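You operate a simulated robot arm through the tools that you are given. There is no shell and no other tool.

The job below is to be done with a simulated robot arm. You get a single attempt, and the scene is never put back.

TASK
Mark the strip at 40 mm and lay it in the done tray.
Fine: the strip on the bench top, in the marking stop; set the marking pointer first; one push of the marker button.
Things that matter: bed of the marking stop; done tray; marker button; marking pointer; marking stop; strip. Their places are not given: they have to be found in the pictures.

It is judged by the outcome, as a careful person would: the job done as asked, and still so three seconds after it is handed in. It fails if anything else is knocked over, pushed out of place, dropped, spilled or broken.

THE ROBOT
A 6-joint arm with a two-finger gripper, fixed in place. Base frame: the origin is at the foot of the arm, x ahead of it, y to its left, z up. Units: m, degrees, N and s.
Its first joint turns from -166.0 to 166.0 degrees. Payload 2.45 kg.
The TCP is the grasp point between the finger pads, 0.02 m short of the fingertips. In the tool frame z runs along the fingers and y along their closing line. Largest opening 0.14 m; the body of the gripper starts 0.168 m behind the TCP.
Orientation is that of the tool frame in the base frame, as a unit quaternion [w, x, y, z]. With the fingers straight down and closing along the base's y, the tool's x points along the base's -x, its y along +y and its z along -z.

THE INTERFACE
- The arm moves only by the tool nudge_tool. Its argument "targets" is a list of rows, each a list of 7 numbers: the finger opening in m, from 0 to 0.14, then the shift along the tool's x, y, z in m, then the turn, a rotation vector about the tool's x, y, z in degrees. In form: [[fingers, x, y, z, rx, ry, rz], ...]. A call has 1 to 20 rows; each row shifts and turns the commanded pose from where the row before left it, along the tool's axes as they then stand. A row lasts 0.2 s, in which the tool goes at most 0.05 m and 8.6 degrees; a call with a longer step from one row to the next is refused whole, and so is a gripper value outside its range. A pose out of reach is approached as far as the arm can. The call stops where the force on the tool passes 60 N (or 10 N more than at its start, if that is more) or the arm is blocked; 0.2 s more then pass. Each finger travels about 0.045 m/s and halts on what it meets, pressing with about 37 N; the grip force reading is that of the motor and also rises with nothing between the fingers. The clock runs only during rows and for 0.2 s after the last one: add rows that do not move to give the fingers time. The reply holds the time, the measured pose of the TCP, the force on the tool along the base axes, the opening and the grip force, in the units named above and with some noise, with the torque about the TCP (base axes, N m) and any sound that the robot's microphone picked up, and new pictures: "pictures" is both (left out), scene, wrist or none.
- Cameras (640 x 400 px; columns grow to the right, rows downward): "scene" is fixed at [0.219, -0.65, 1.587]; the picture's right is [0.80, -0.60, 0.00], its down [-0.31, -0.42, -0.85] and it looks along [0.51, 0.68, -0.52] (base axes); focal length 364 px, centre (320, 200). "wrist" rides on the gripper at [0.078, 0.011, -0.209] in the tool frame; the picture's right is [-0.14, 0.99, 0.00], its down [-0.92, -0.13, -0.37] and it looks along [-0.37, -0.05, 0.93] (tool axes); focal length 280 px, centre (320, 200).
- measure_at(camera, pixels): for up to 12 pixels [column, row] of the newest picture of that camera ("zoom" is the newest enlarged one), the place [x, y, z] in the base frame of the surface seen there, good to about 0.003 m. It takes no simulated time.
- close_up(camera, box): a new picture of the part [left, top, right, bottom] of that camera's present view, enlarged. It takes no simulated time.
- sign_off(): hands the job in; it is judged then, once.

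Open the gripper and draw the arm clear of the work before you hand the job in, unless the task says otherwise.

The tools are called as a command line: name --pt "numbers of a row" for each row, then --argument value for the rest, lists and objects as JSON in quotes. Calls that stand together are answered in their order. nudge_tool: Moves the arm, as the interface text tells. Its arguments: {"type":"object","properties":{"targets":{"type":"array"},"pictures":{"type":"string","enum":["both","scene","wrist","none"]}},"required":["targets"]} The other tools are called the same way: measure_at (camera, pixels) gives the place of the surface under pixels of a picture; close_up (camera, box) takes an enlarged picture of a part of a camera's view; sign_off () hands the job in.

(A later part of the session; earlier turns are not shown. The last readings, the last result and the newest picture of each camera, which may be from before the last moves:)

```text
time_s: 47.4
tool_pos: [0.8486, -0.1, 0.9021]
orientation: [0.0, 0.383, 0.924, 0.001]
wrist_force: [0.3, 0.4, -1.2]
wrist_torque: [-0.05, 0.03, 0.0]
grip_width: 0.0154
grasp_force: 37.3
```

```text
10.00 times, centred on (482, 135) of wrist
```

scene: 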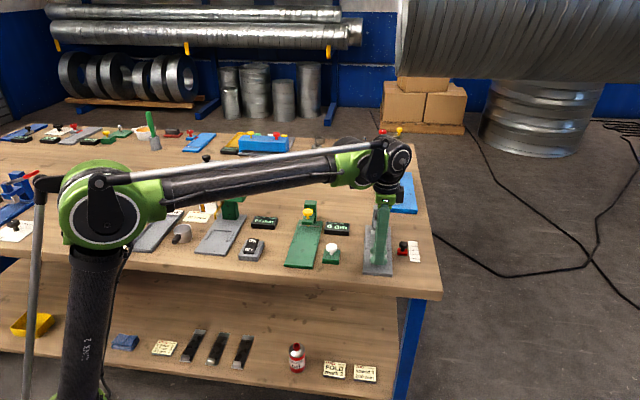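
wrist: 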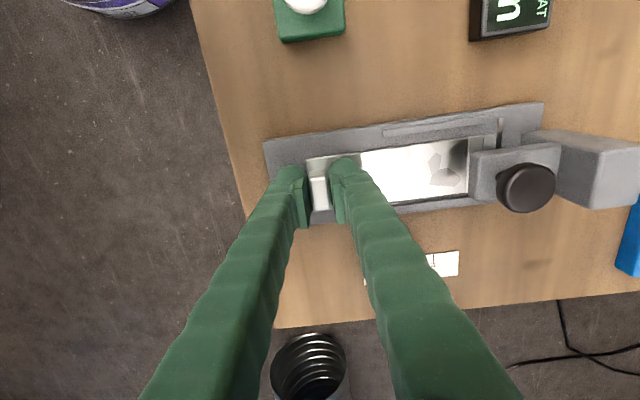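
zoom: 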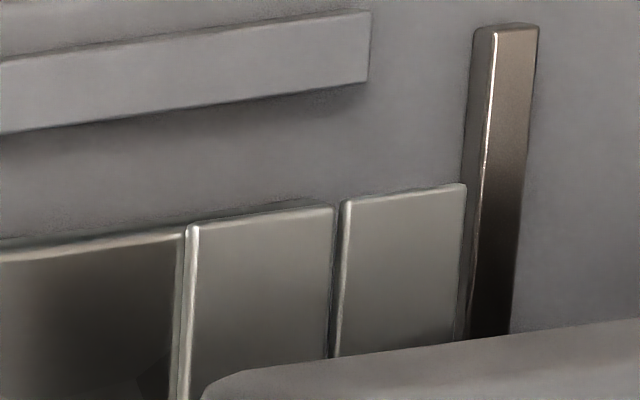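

About 2–3 mm short of the rod now. I release the strip onto the bed, opening only a little.

nudge_tool --pt "0.02 0 0 0 0 0 0" --pt "0.03 0 0 0 0 0 0" --pt "0.04 0 0 0 0 0 0" --pt "0.04 0 0 0 0 0 0" --pictures "both"

close_up --camera "wrist" --box '[450, 115, 514, 155]'

close_up --camera "wrist" --box '[270, 120, 430, 220]'

close_up --camera "scene" --box '[360, 215, 400, 240]'

```text
time_s: 48.4
tool_pos: [0.8498, -0.1003, 0.9028]
orientation: [-0.001, 0.382, 0.924, -0.001]
wrist_force: [-0.3, 0.3, -0.4]
wrist_torque: [-0.04, -0.03, -0.01]
grip_width: 0.04
grasp_force: 0.0
```

scene: 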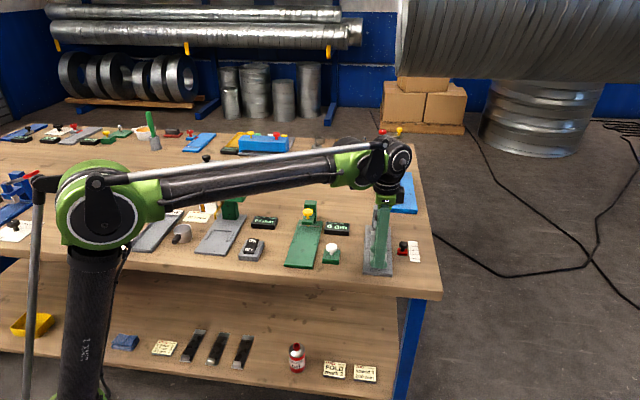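
wrist: 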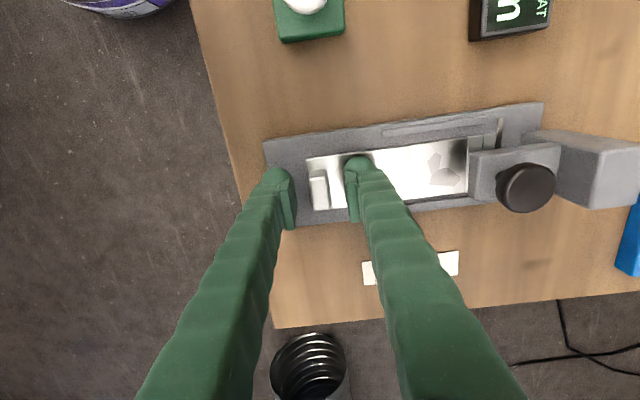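

```text
10.00 times, centred on (482, 135) of wrist
```

zoom: 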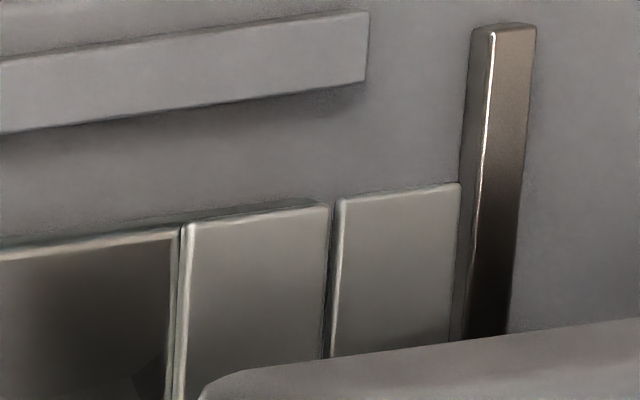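

```text
4.00 times, centred on (350, 170) of wrist
```

zoom: 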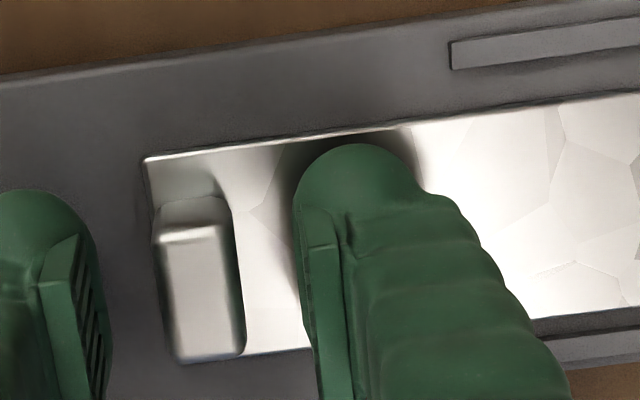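

```text
16.00 times, centred on (380, 228) of scene
```

zoom: 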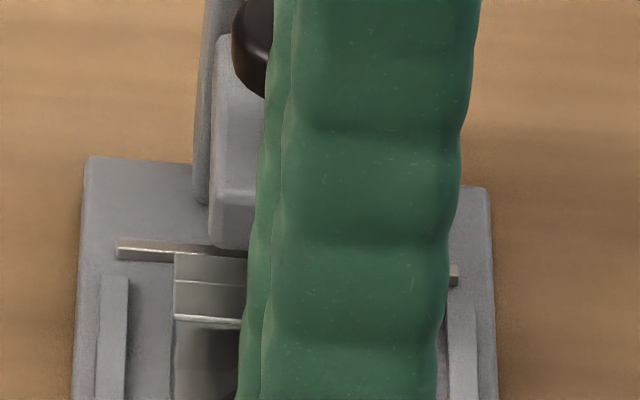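

The strip lies flat with ~2 mm gap to the rod. I push the block with the near finger: 11 mm free travel, then small steps.

nudge_tool --pt "0.04 0 0.006 0 0 0 0" --pt "0.04 0 0.005 0 0 0 0" --pt "0.04 0 0.001 0 0 0 0" --pt "0.04 0 0.001 0 0 0 0" --pt "0.04 0 0 0 0 0 0" --pictures "wrist"

close_up --camera "wrist" --box '[430, 115, 494, 155]'

close_up --camera "scene" --box '[360, 215, 400, 240]'

```text
time_s: 49.6
tool_pos: [0.8587, -0.0902, 0.9033]
orientation: [0.001, 0.382, 0.924, 0.0]
wrist_force: [0.0, -0.5, 0.7]
wrist_torque: [0.01, -0.03, 0.01]
grip_width: 0.0404
grasp_force: 0.1
```

wrist: 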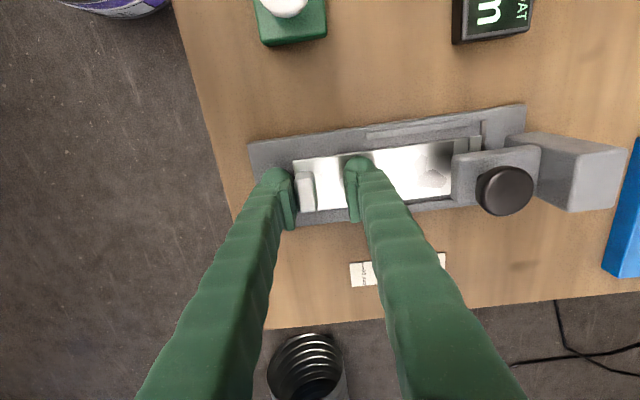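

```text
10.00 times, centred on (462, 135) of wrist
```

zoom: 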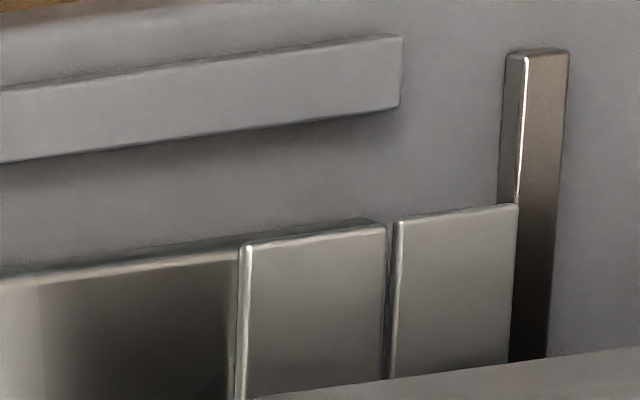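

```text
16.00 times, centred on (380, 228) of scene
```

zoom: 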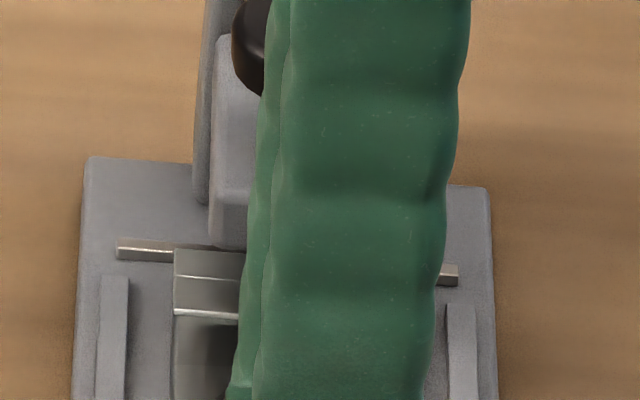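

The strip advanced ~1.5 mm; its edge (518) is now by the rod's edge (521). Continue with 0.5 mm steps.

nudge_tool --pt "0.04 0 0.0005 0 0 0 0" --pt "0.04 0 0.0005 0 0 0 0" --pt "0.04 0 0 0 0 0 0" --pictures "wrist"

close_up --camera "wrist" --box '[430, 115, 494, 155]'

close_up --camera "scene" --box '[360, 215, 400, 240]'

```text
time_s: 50.4
tool_pos: [0.8597, -0.0888, 0.9025]
orientation: [0.0, 0.383, 0.924, 0.0]
wrist_force: [0.4, -0.3, -0.2]
wrist_torque: [0.04, -0.01, 0.01]
grip_width: 0.04
grasp_force: 0.3
```

wrist: 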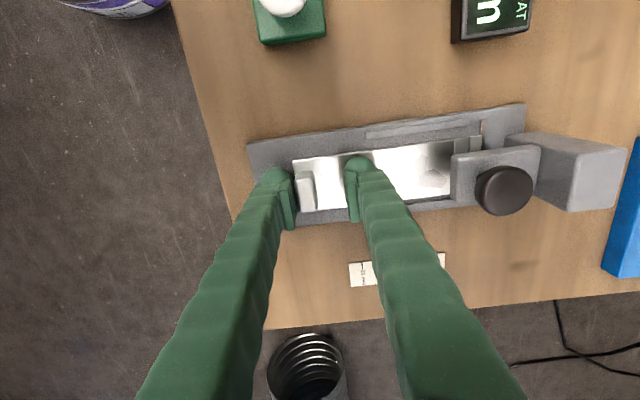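

```text
10.00 times, centred on (462, 135) of wrist
```

zoom: 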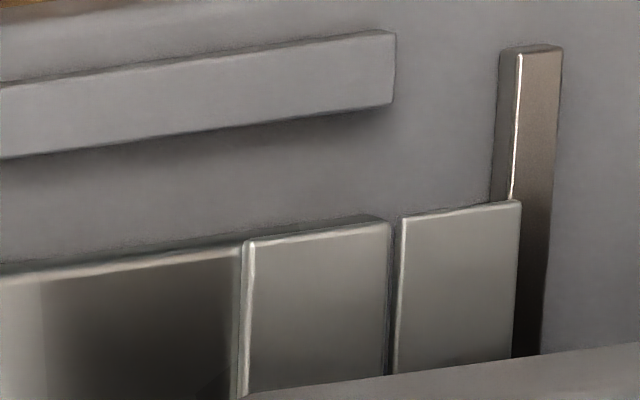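

```text
16.00 times, centred on (380, 228) of scene
```

zoom: 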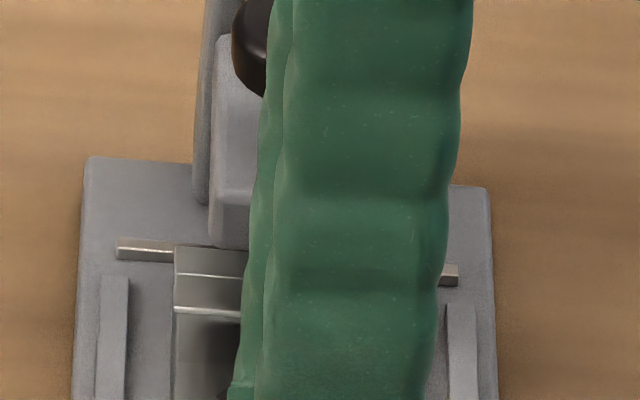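

Edge overlaps the rod's top edge by about its parallax (strip top is ~1–1.5 mm higher). One more 1 mm push to see if a stop force appears.

nudge_tool --pt "0.04 0 0.0005 0 0 0 0" --pt "0.04 0 0.0005 0 0 0 0" --pt "0.04 0 0 0 0 0 0" --pictures "wrist"

close_up --camera "wrist" --box '[430, 115, 494, 155]'

close_up --camera "scene" --box '[360, 215, 400, 240]'

```text
time_s: 51.2
tool_pos: [0.8605, -0.0894, 0.9019]
orientation: [0.0, 0.383, 0.924, 0.0]
wrist_force: [-0.5, -0.2, 0.8]
wrist_torque: [0.0, 0.0, 0.02]
grip_width: 0.0402
grasp_force: 0.5
```

wrist: 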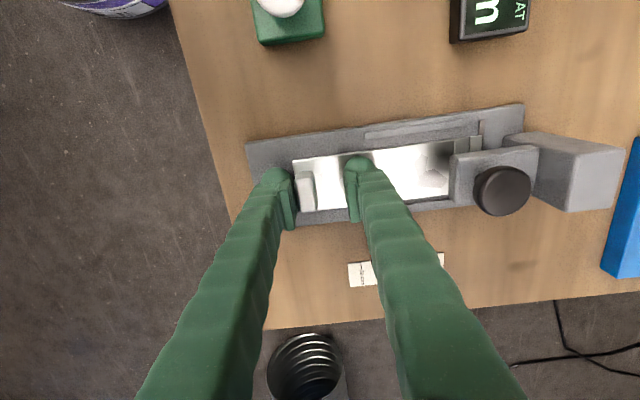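

```text
10.00 times, centred on (462, 135) of wrist
```

zoom: 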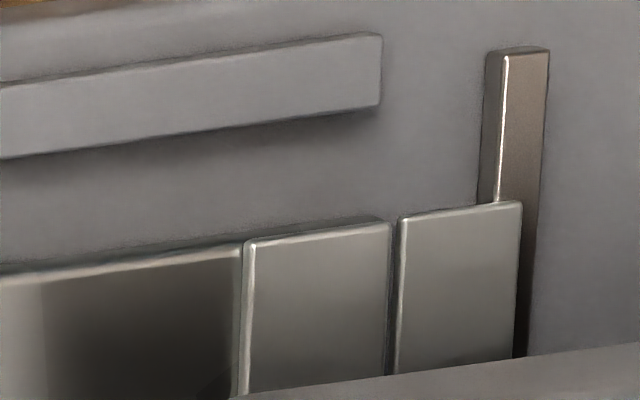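

```text
16.00 times, centred on (380, 228) of scene
```

zoom: 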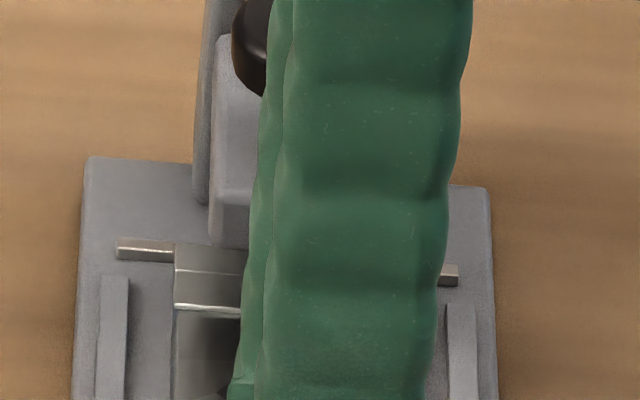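

The strip slid past the rod line without resistance, so the rod is only a reference line; its end is now ~1 mm past the rod's near face. I shift the tool back 13.4 mm and close, which draws the strip back ~1 mm flush with the rod.

nudge_tool --pt "0.04 0 -0.007 0 0 0 0" --pt "0.04 0 -0.0064 0 0 0 0" --pt "0.03 0 0 0 0 0 0" --pt "0.022 0 0 0 0 0 0" --pt "0.018 0 0 0 0 0 0" --pt "0.0155 0 0 0 0 0 0" --pt "0.0155 0 0 0 0 0 0" --pt "0.025 0 0 0 0 0 0" --pt "0.04 0 0 0 0 0 0" --pt "0.04 0 0 0 0 0 0" --pictures "wrist"

close_up --camera "wrist" --box '[430, 115, 494, 155]'

close_up --camera "scene" --box '[360, 215, 400, 240]'

```text
time_s: 53.4
tool_pos: [0.8506, -0.0996, 0.9029]
orientation: [0.0, 0.383, 0.924, 0.0]
wrist_force: [-0.4, -0.4, -0.6]
wrist_torque: [-0.02, 0.0, -0.01]
grip_width: 0.0398
grasp_force: 0.1
```

wrist: 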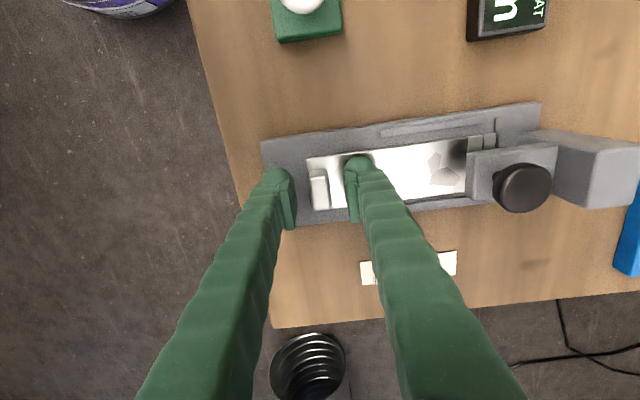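

```text
10.00 times, centred on (462, 135) of wrist
```

zoom: 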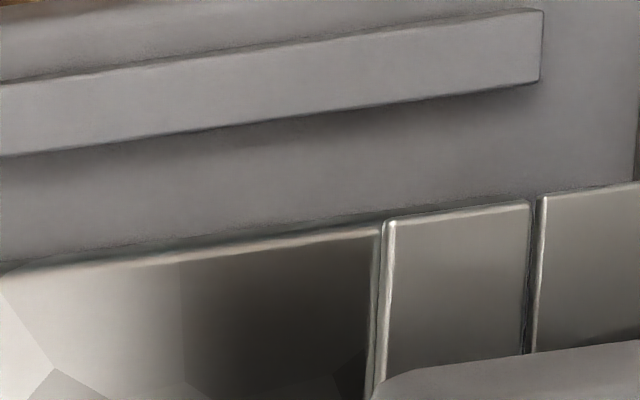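

```text
16.00 times, centred on (380, 228) of scene
```

zoom: 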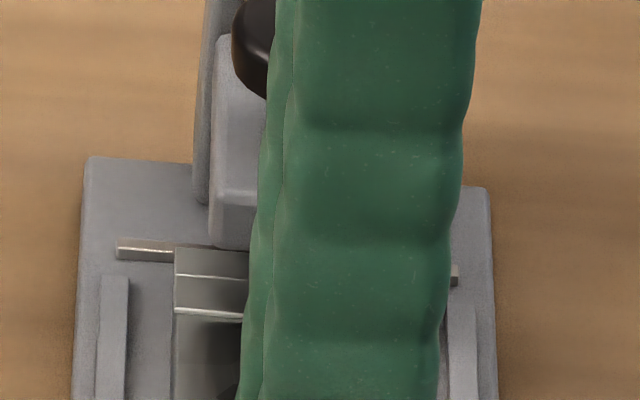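

The strip end now sits flush at the rod. I lift straight up clear of the block, then move to view the button from above.

nudge_tool --pt "0.04 0 0 -0.02 0 0 0" --pt "0.04 0 0 -0.04 0 0 0" --pt "0.03 0 0 -0.04 0 0 0" --pt "0.03 0 0 -0.04 0 0 0" --pt "0.02 0.0155 0.03 0 0 0 0" --pt "0.01 0.0155 0.03 0 0 0 0" --pt "0.0 0.0155 0.03 0 0 0 0" --pt "0.0 0.0155 0.031 0 0 0 0" --pt "0.0 0 0 0 0 0 0"

close_up --camera "wrist" --box '[220, 130, 420, 255]'

close_up --camera "scene" --box '[355, 205, 425, 280]'

```text
time_s: 55.4
tool_pos: [0.8939, 0.0301, 1.0428]
orientation: [0.001, 0.383, 0.924, 0.0]
wrist_force: [0.1, 0.1, 0.5]
wrist_torque: [0.02, 0.02, 0.01]
grip_width: 0.0
grasp_force: 29.4
```

scene: 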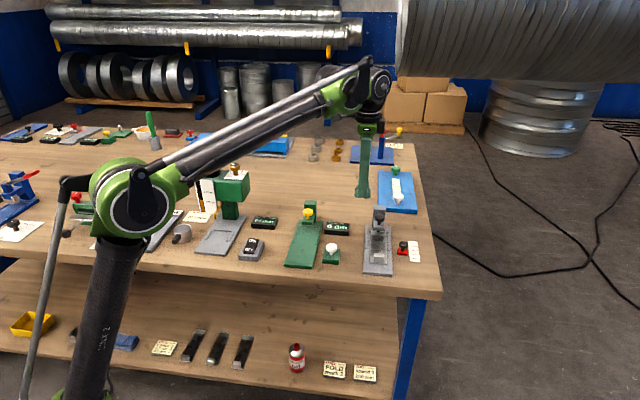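
wrist: 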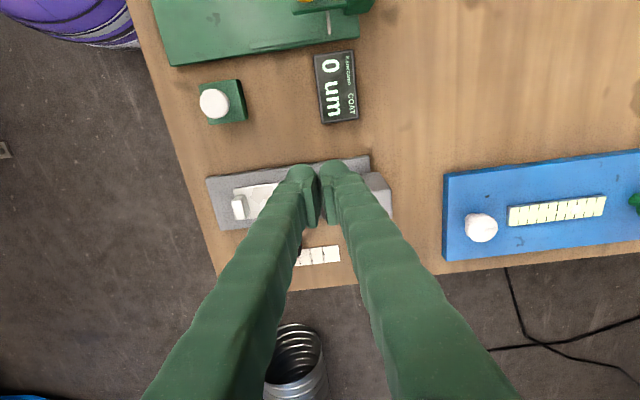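

```text
3.20 times, centred on (320, 192) of wrist
```

zoom: 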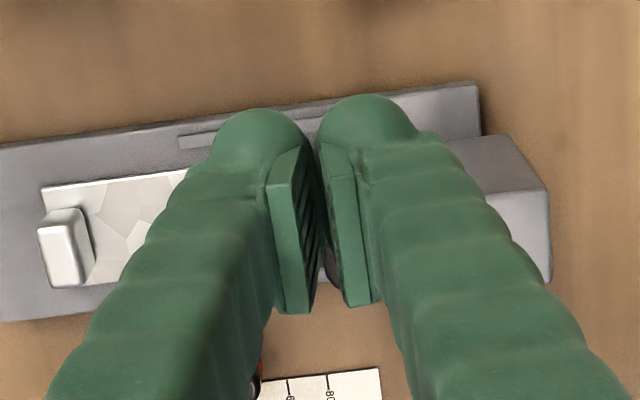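

```text
5.33 times, centred on (390, 242) of scene
```

zoom: 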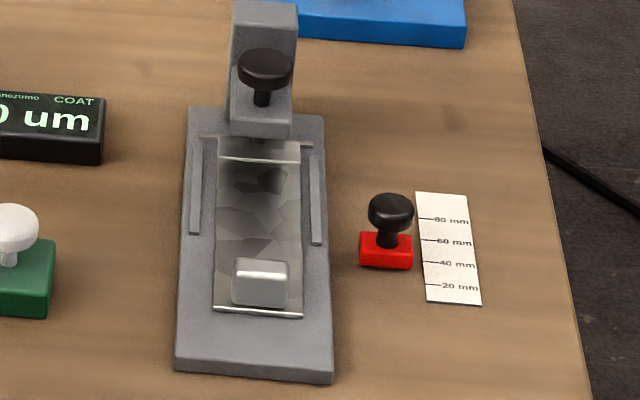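

The strip is squarely in the bed with its end at the rod. I measure the marker button knob in this scene zoom around (264,60).

measure_at --camera "zoom" --pixels '[[264, 60], [242, 62], [287, 62], [264, 51], [264, 70], [254, 60], [275, 60], [248, 56], [281, 56], [262, 98], [245, 115], [285, 115]]'

close_up --camera "scene" --box '[364, 204, 396, 224]'

```text
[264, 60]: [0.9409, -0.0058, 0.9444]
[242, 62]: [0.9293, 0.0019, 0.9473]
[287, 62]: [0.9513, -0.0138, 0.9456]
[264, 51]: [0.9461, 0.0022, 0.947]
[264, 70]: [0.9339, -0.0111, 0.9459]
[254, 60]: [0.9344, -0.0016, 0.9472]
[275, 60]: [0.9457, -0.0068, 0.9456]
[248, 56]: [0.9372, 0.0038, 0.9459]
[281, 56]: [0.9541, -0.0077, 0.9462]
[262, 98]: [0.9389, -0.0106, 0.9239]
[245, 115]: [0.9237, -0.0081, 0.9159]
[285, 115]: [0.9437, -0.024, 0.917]
```

```text
16.00 times, centred on (380, 214) of scene
```

zoom: 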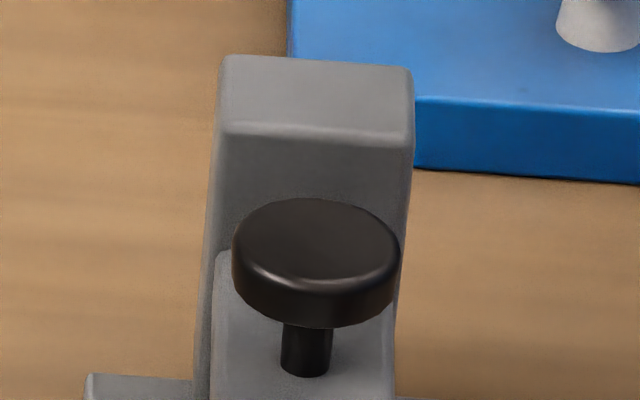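

Knob centre is about (0.940,-0.005), top z≈0.9465. With closed fingers I move over it to a height just above.

nudge_tool --pt "0.0 -0.0288 0.0038 0 0 0 0" --pt "0.0 -0.0288 0.0038 0 0 0 0" --pt "0.0 0 0 0.035 0 0 0" --pt "0.0 0 0 0.034 0 0 0" --pt "0.0 0 0 0 0 0 0"

close_up --camera "scene" --box '[355, 190, 411, 245]'

close_up --camera "wrist" --box '[260, 130, 380, 230]'

```text
time_s: 56.6
tool_pos: [0.9379, -0.0047, 0.9734]
orientation: [0.0, 0.383, 0.924, 0.0]
wrist_force: [0.4, -0.7, -0.4]
wrist_torque: [-0.02, -0.01, -0.03]
grip_width: 0.0
grasp_force: 28.9
```

scene: 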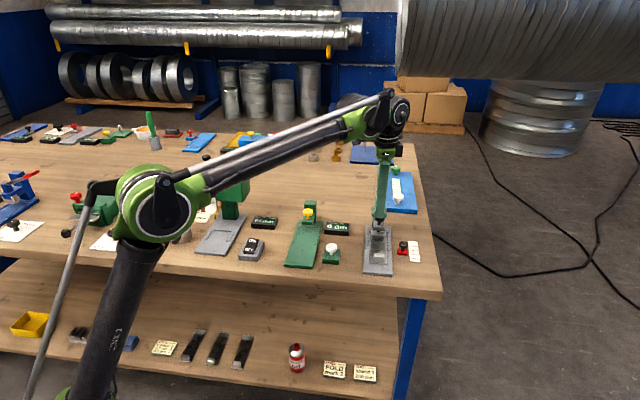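
wrist: 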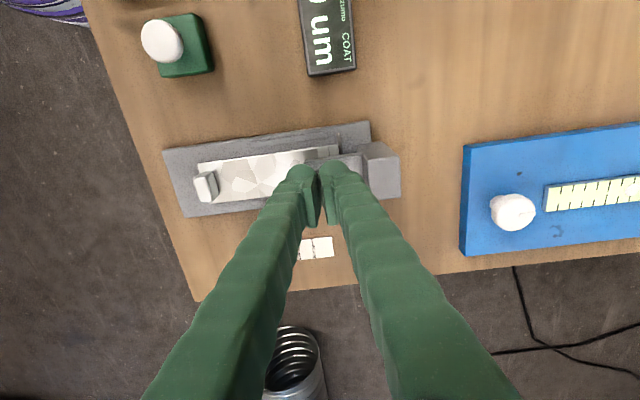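

```text
7.27 times, centred on (383, 218) of scene
```

zoom: 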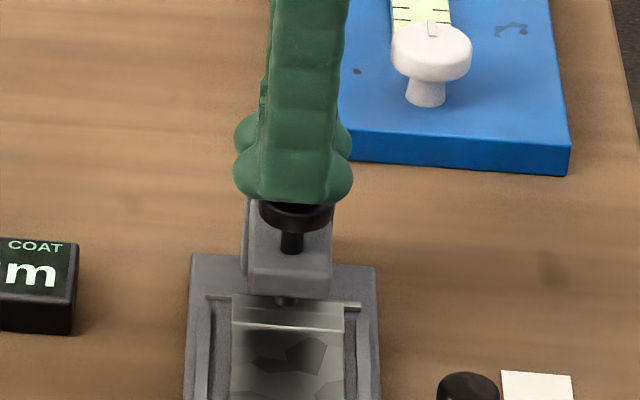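

```text
4.00 times, centred on (320, 180) of wrist
```

zoom: 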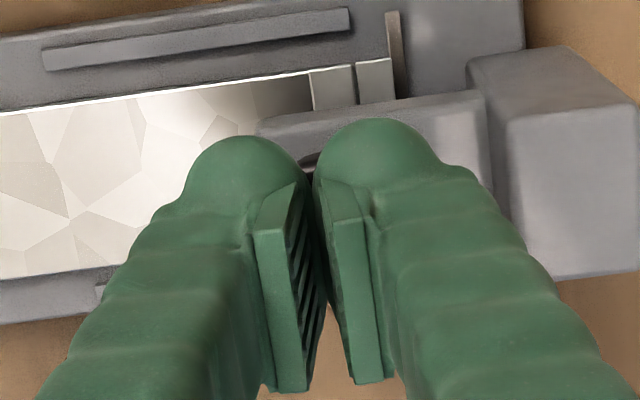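

Fingertips hover ~7 mm above the knob, centred. I press slowly in one continuous downward motion.

nudge_tool --pt "0.0 0 0 0.004 0 0 0" --pt "0.0 0 0 0.003 0 0 0" --pt "0.0 0 0 0.002 0 0 0" --pt "0.0 0 0 0.001 0 0 0" --pictures "scene"

```text
time_s: 57.6
tool_pos: [0.9389, -0.004, 0.9633]
orientation: [0.001, 0.383, 0.924, -0.001]
wrist_force: [-1.0, -0.1, 1.8]
wrist_torque: [0.02, 0.02, 0.02]
grip_width: 0.0
grasp_force: 29.0
```

scene: 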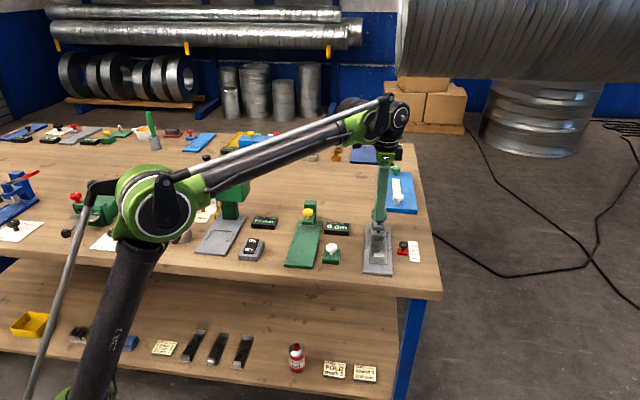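

Contact is just starting (1.8 N); I continue the same push downward in 1.5 mm rows.

nudge_tool --pt "0.0 0 0 0.0015 0 0 0" --pt "0.0 0 0 0.0015 0 0 0" --pt "0.0 0 0 0.001 0 0 0" --pictures "scene"

close_up --camera "scene" --box '[355, 200, 411, 245]'

```text
time_s: 58.4
tool_pos: [0.9395, -0.0051, 0.9593]
orientation: [0.0, 0.383, 0.924, 0.0]
wrist_force: [1.8, 0.5, 2.3]
wrist_torque: [0.03, -0.05, 0.0]
grip_width: 0.0059
grasp_force: 30.1
heard: click
```

scene: 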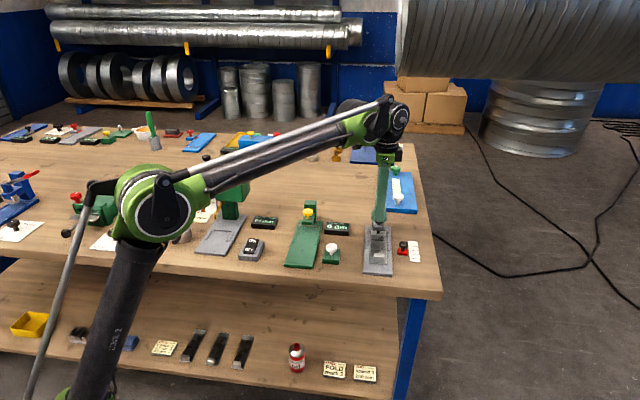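

```text
8.89 times, centred on (383, 222) of scene
```

zoom: 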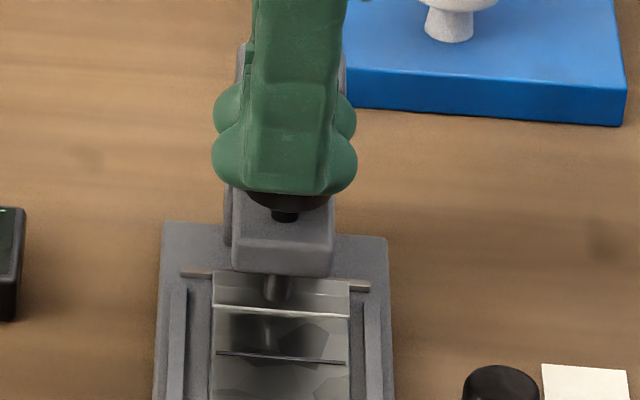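

A click was heard and a dark mark line appeared on the strip at zoom (285,358). I lift straight off the button.

nudge_tool --pt "0.0 0 0 -0.01 0 0 0" --pt "0.0 0 0 -0.02 0 0 0" --pt "0.0 0 0 -0.03 0 0 0" --pt "0.0 0 0 -0.03 0 0 0" --pt "0.0 0 0 0 0 0 0"

close_up --camera "scene" --box '[355, 205, 425, 280]'

close_up --camera "scene" --box '[365, 222, 405, 247]'

```text
time_s: 59.6
tool_pos: [0.938, -0.0052, 1.0501]
orientation: [0.0, 0.383, 0.924, 0.0]
wrist_force: [0.4, 0.7, -0.2]
wrist_torque: [0.01, 0.01, -0.02]
grip_width: 0.0
grasp_force: 29.7
```

scene: 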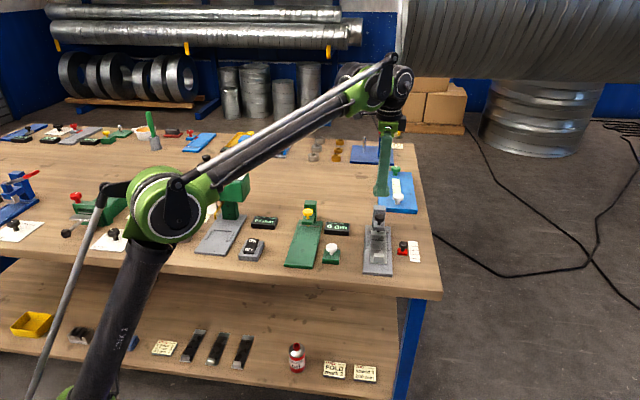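
wrist: 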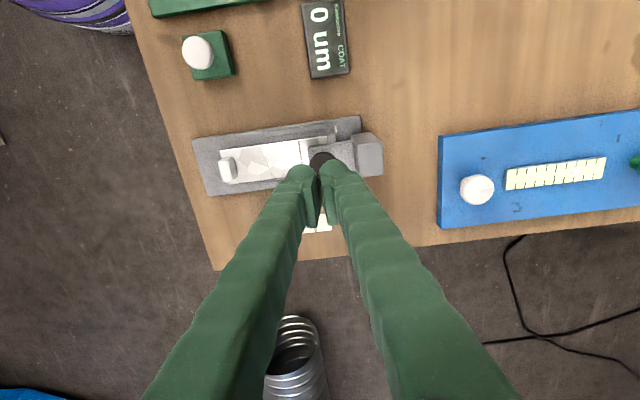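

```text
5.33 times, centred on (390, 242) of scene
```

zoom: 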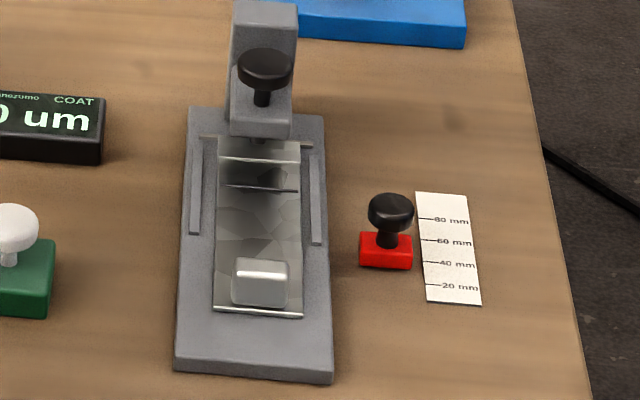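

```text
16.00 times, centred on (385, 234) of scene
```

zoom: 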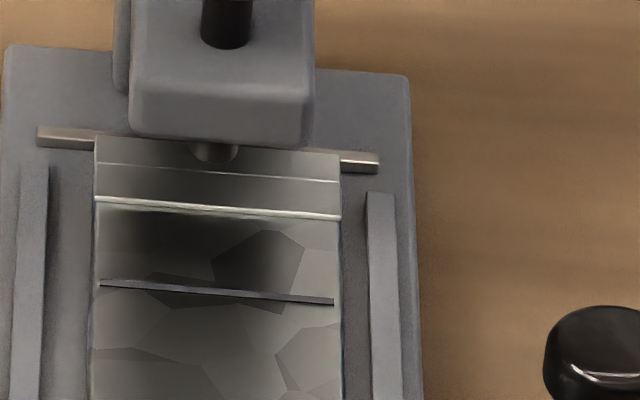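

The mark lies about 40 mm from the strip's end. Next I go back above the block (u=0.531, v=0.672) with fingers at 0.04 and descend partway.

nudge_tool --pt "0.01 -0.0013 -0.0322 0 0 0 0" --pt "0.02 -0.0013 -0.0322 0 0 0 0" --pt "0.04 -0.0012 -0.0321 0 0 0 0" --pt "0.045 -0.0012 -0.0321 0 0 0 0" --pt "0.045 0 0 0.04 0 0 0" --pt "0.045 0 0 0.04 0 0 0" --pt "0.045 0 0 0.025 0 0 0" --pt "0.045 0 0 0 0 0 0" --pictures "wrist"

close_up --camera "wrist" --box '[260, 140, 380, 220]'

```text
time_s: 61.4
tool_pos: [0.8499, -0.0998, 0.945]
orientation: [-0.001, 0.384, 0.924, -0.001]
wrist_force: [0.9, 0.0, -0.1]
wrist_torque: [0.02, -0.03, -0.02]
grip_width: 0.045
grasp_force: 0.1
```

wrist: 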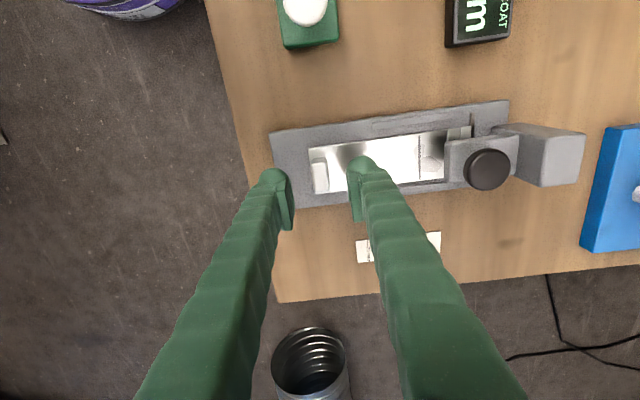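

```text
5.00 times, centred on (320, 180) of wrist
```

zoom: 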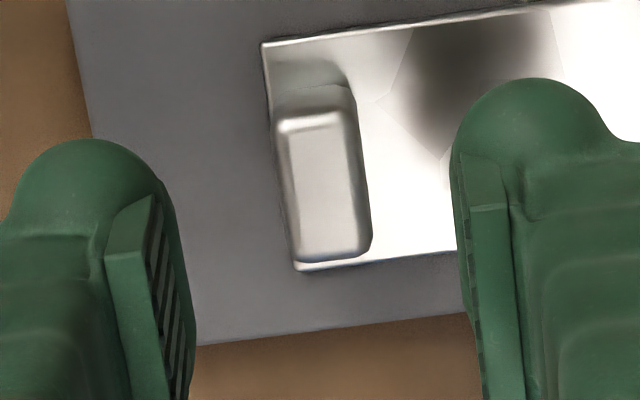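

Block is centred again. I descend, grip, and verify the hold.

nudge_tool --pt "0.045 0 0 0.015 0 0 0" --pt "0.045 0 0 0.015 0 0 0" --pt "0.04 0 0 0.0125 0 0 0" --pt "0.03 0 0 0 0 0 0" --pt "0.02 0 0 0 0 0 0" --pt "0.01 0 0 0 0 0 0" --pt "0.01 0 0 0 0 0 0" --pt "0.01 0 0 0 0 0 0" --pictures "wrist"

```text
time_s: 63.2
tool_pos: [0.8514, -0.0997, 0.9013]
orientation: [-0.001, 0.383, 0.924, 0.0]
wrist_force: [0.3, 0.4, -0.4]
wrist_torque: [0.0, -0.02, -0.01]
grip_width: 0.0153
grasp_force: 37.2
```

wrist: 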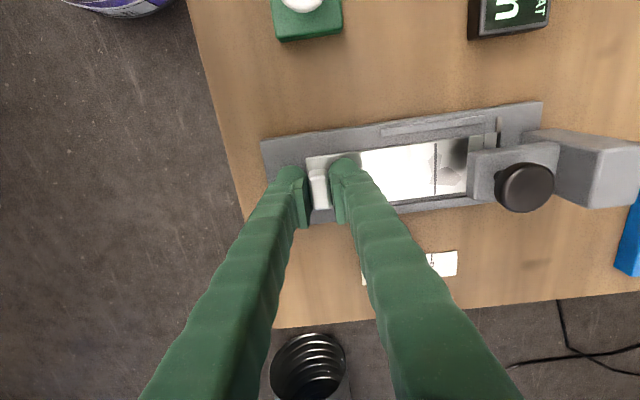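

Gripped (15.3 mm). I raise 1.5 mm, back the strip out 65 mm from under the head, then lift.

nudge_tool --pt "0.01 0 0 -0.0015 0 0 0" --pt "0.01 0 -0.005 0 0 0 0" --pt "0.01 0 -0.015 0 0 0 0" --pt "0.01 0 -0.015 0 0 0 0" --pt "0.01 0 -0.015 0 0 0 0" --pt "0.01 0 -0.015 0 0 0 0" --pt "0.01 0 0 -0.02 0 0 0" --pt "0.01 0 0 -0.04 0 0 0" --pt "0.01 0 0 -0.04 0 0 0" --pt "0.01 0 0 -0.04 0 0 0" --pt "0.01 0 0 0 0 0 0"

close_up --camera "scene" --box '[120, 190, 220, 260]'

```text
time_s: 65.6
tool_pos: [0.8042, -0.1466, 1.0443]
orientation: [0.0, 0.383, 0.924, 0.0]
wrist_force: [0.1, 0.9, -1.2]
wrist_torque: [-0.01, 0.0, -0.01]
grip_width: 0.0156
grasp_force: 37.1
```

scene: 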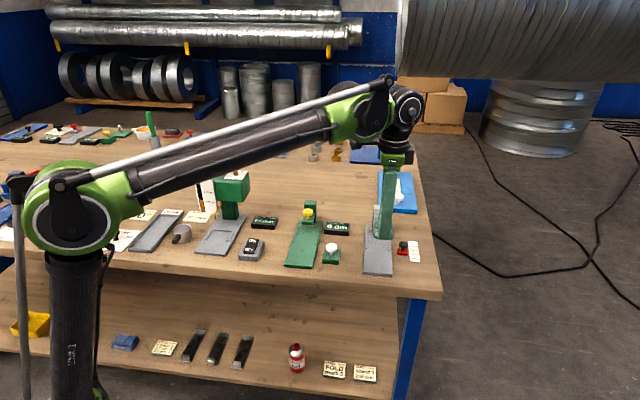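
wrist: 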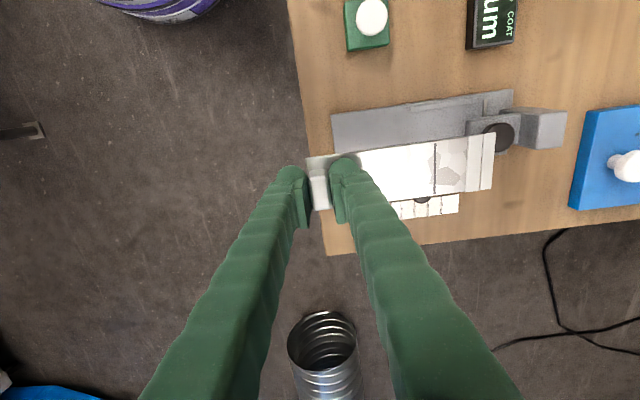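

```text
5.71 times, centred on (170, 225) of scene
```

zoom: 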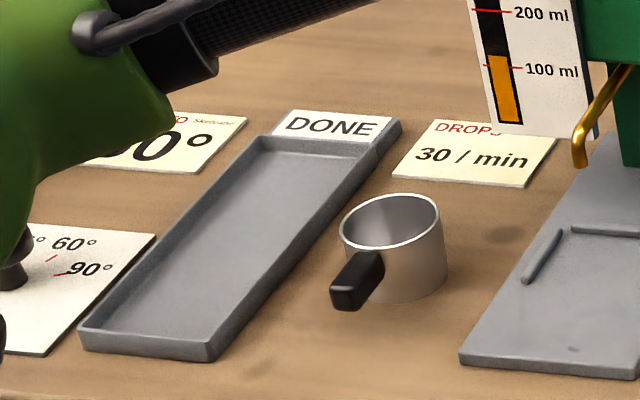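

The strip is held clear. In the zoom, the DONE tray spans from (80,345)/(215,362) near to (270,135)/(400,120) far; I measure its corners, floor, and neighbouring obstacles.

measure_at --camera "zoom" --pixels '[[83, 328], [213, 345], [265, 138], [372, 157], [398, 125], [280, 132], [110, 320], [200, 330], [265, 165], [350, 165], [230, 240], [160, 300]]'

measure_at --camera "zoom" --pixels '[[370, 140], [388, 150], [330, 125], [345, 215], [390, 198], [440, 215], [360, 260], [335, 300], [150, 240], [520, 180], [465, 360], [575, 150]]'

measure_at --camera "scene" --pixels '[[206, 157], [209, 166], [235, 166], [235, 180], [215, 195], [204, 185], [230, 210], [245, 190], [195, 180], [120, 190], [100, 205], [75, 195]]'

```text
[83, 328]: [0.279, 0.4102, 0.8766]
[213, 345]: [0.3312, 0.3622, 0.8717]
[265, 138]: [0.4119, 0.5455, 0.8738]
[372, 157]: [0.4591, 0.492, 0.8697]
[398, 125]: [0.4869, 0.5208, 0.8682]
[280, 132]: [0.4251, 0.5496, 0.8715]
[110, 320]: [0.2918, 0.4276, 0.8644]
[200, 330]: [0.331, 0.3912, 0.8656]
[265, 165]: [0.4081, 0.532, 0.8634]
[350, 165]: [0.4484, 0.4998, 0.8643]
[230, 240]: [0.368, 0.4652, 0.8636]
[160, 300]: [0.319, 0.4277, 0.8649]
```

```text
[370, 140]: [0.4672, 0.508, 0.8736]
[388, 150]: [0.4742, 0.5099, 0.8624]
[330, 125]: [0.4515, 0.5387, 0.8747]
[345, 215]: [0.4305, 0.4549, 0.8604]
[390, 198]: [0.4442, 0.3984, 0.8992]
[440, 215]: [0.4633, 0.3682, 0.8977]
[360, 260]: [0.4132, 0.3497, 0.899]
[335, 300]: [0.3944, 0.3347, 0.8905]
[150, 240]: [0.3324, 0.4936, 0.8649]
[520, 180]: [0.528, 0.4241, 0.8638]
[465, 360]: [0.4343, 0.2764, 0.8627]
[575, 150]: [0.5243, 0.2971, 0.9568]
```

```text
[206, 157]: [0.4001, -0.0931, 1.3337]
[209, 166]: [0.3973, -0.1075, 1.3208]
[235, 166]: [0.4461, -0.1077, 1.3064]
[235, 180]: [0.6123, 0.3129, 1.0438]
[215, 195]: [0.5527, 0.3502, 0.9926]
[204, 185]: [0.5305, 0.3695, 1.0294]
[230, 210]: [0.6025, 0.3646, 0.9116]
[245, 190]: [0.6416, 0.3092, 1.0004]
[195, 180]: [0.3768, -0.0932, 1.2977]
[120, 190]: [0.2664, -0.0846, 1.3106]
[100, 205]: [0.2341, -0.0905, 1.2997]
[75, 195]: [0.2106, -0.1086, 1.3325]
```

The tray floor (z≈0.864) spans u≈0.490–0.675, v≈−0.09 to −0.025, close to the arm's inner reach, so the block end must go at the far (DONE label) end with the strip pointing back toward the base. I raise and carry the strip over to near the tray first.

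nudge_tool --pt "0.01 0 0 -0.04 0 0 0" --pt "0.01 0 0 -0.04 0 0 0" --pt "0.01 0 0 -0.04 0 0 0" --pt "0.01 0 0 -0.04 0 0 0" --pt "0.01 0.0411 0.016 0 0 0 0" --pt "0.01 0.0411 0.016 0 0 0 0" --pt "0.01 0.0411 0.016 0 0 0 0" --pt "0.01 0.0411 0.016 0 0 0 0" --pt "0.01 0.0411 0.016 0 0 0 0" --pt "0.01 0.0411 0.016 0 0 0 0" --pt "0.01 0.0411 0.016 0 0 0 0" --pt "0.01 0.0411 0.016 0 0 0 0" --pt "0.01 0.0411 0.016 0 0 0 0" --pt "0.01 0.0411 0.016 0 0 0 0" --pt "0.01 0 0 0 0 0 0"

```text
time_s: 68.8
tool_pos: [0.6284, 0.2584, 1.203]
orientation: [0.0, 0.382, 0.924, 0.0]
wrist_force: [-0.3, 0.6, -1.0]
wrist_torque: [-0.05, 0.03, 0.0]
grip_width: 0.0155
grasp_force: 36.3
```

scene: 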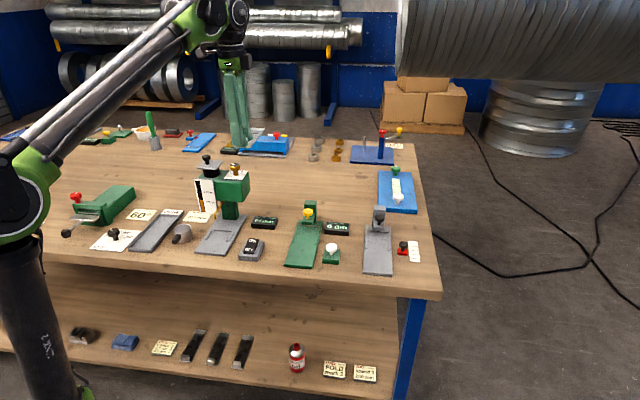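
wrist: 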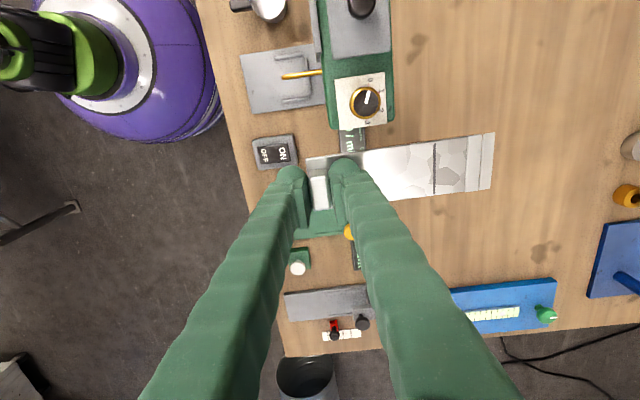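

Tray area is clearly visible now. I check the heights of the DROPS machine's knobs before carrying across.

measure_at --camera "scene" --pixels '[[206, 158], [211, 167], [235, 165], [203, 163], [240, 178], [150, 148], [130, 190], [180, 228], [189, 234]]'

close_up --camera "scene" --box '[120, 195, 220, 258]'

```text
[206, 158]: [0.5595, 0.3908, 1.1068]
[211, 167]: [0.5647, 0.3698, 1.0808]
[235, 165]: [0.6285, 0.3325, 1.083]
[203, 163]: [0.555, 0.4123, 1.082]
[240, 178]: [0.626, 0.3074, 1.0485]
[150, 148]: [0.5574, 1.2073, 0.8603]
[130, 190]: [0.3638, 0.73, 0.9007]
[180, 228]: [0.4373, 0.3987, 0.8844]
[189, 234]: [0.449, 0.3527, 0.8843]
```

```text
6.35 times, centred on (170, 226) of scene
```

zoom: 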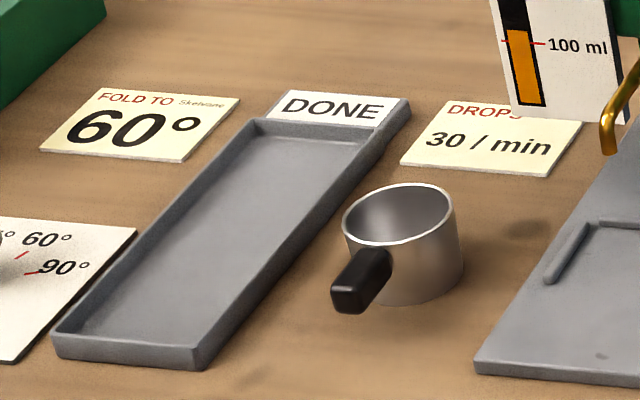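

Machine top is ~1.11, the strip's underside ~1.17, so the path is clear. I carry on to (0.52,0.50) and turn 90° of the 180°.

nudge_tool --pt "0.01 0.0413 0.0157 0 0 0 0" --pt "0.01 0.0413 0.0157 0 0 0 0" --pt "0.01 0.0413 0.0157 0 0 0 0" --pt "0.01 0.0413 0.0157 0 0 0 0" --pt "0.01 0.0413 0.0157 0 0 0 0" --pt "0.01 0.0413 0.0157 0 0 0 0" --pt "0.01 0 0 0 0 0 -7.5" --pt "0.01 0 0 0 0 0 -7.5" --pt "0.01 0 0 0 0 0 -7.5" --pt "0.01 0 0 0 0 0 -7.5" --pt "0.01 0 0 0 0 0 -7.5" --pt "0.01 0 0 0 0 0 -7.5" --pt "0.01 0 0 0 0 0 -7.5" --pt "0.01 0 0 0 0 0 -7.5" --pt "0.01 0 0 0 0 0 -7.5" --pt "0.01 0 0 0 0 0 -7.5" --pt "0.01 0 0 0 0 0 -7.5" --pt "0.01 0 0 0 0 0 -7.5" --pt "0.01 0 0 0 0 0 0"

```text
time_s: 72.8
tool_pos: [0.5191, 0.5014, 1.2028]
orientation: [0.0, -0.385, 0.923, 0.0]
wrist_force: [-0.3, 0.6, -1.5]
wrist_torque: [-0.05, 0.0, -0.03]
grip_width: 0.0156
grasp_force: 37.0
```

scene: 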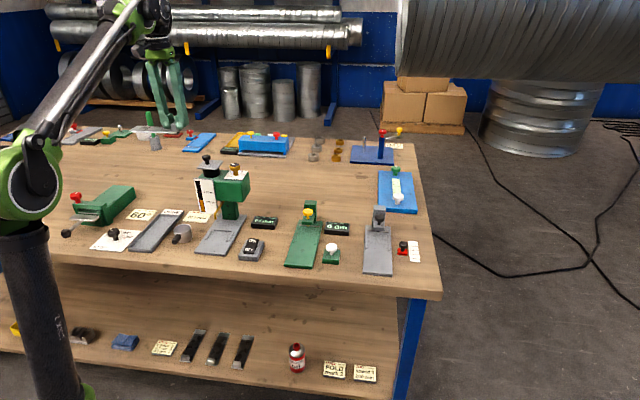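
wrist: 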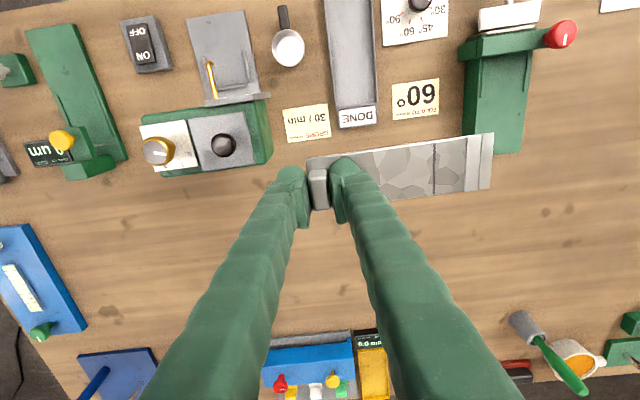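

Halfway turned fine. Now the remaining 90° so the strip points back toward the base.

nudge_tool --pt "0.01 0 0 0 0 0 -7.5" --pt "0.01 0 0 0 0 0 -7.5" --pt "0.01 0 0 0 0 0 -7.5" --pt "0.01 0 0 0 0 0 -7.5" --pt "0.01 0 0 0 0 0 -7.5" --pt "0.01 0 0 0 0 0 -7.5" --pt "0.01 0 0 0 0 0 -7.5" --pt "0.01 0 0 0 0 0 -7.5" --pt "0.01 0 0 0 0 0 -7.5" --pt "0.01 0 0 0 0 0 -7.5" --pt "0.01 0 0 0 0 0 -7.5" --pt "0.01 0 0 0 0 0 -7.5" --pt "0.01 0 0 0 0 0 0" --pt "0.01 0 0 0 0 0 0"

```text
time_s: 75.8
tool_pos: [0.5193, 0.4998, 1.2036]
orientation: [0.001, 0.924, -0.383, 0.0]
wrist_force: [0.4, 0.7, -0.9]
wrist_torque: [0.01, -0.01, 0.05]
grip_width: 0.0156
grasp_force: 37.4
```

scene: 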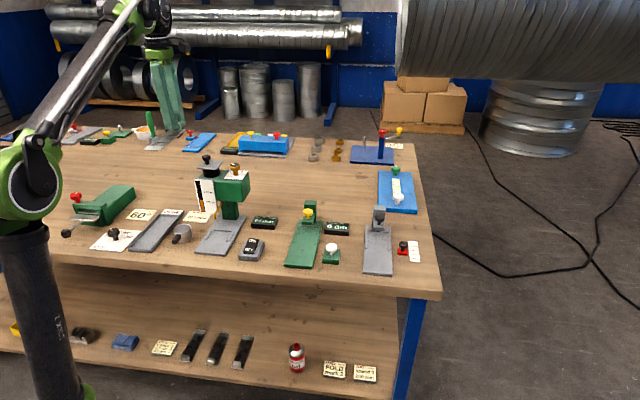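
wrist: 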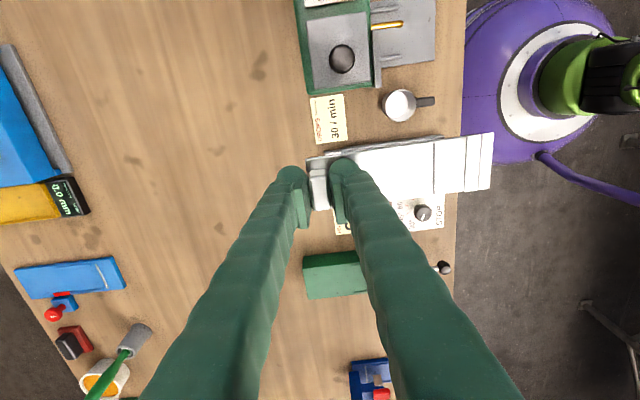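

Strip now points toward the base above the tray. I move to the drop point (u=0.658, v=−0.058) at height and check the arm reaches it.

nudge_tool --pt "0.01 -0.0239 0.0209 0 0 0 0" --pt "0.01 -0.0239 0.0209 0 0 0 0" --pt "0.01 -0.024 0.0208 0 0 0 0" --pt "0.01 0 0 0 0 0 0" --pt "0.01 0 0 0.04 0 0 0" --pt "0.01 0 0 0.04 0 0 0" --pt "0.01 0 0 0.04 0 0 0" --pt "0.01 0 0 0 0 0 0"

```text
time_s: 77.6
tool_pos: [0.4243, 0.5069, 1.0824]
orientation: [-0.001, 0.924, -0.383, 0.001]
wrist_force: [0.8, -0.3, -0.9]
wrist_torque: [0.03, -0.02, -0.01]
grip_width: 0.0152
grasp_force: 36.7
```

scene: 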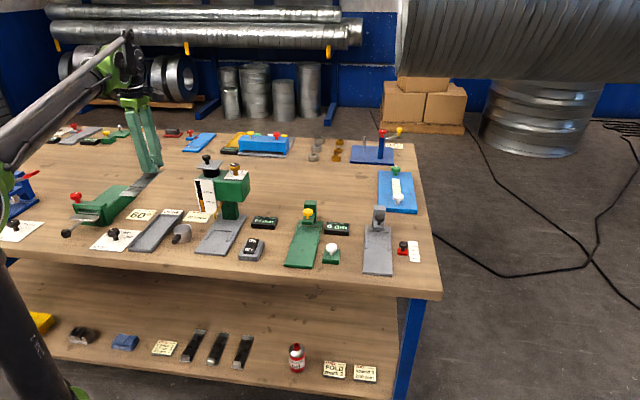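
wrist: 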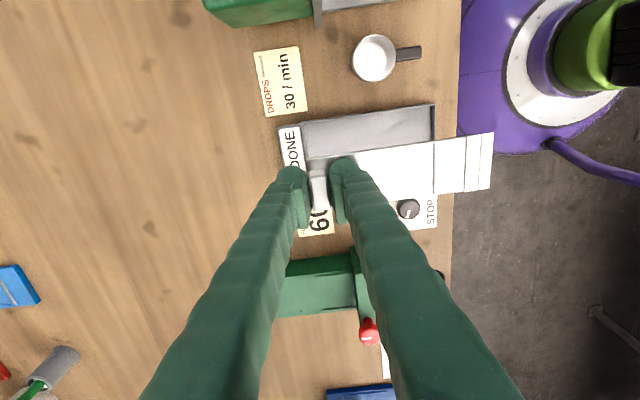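

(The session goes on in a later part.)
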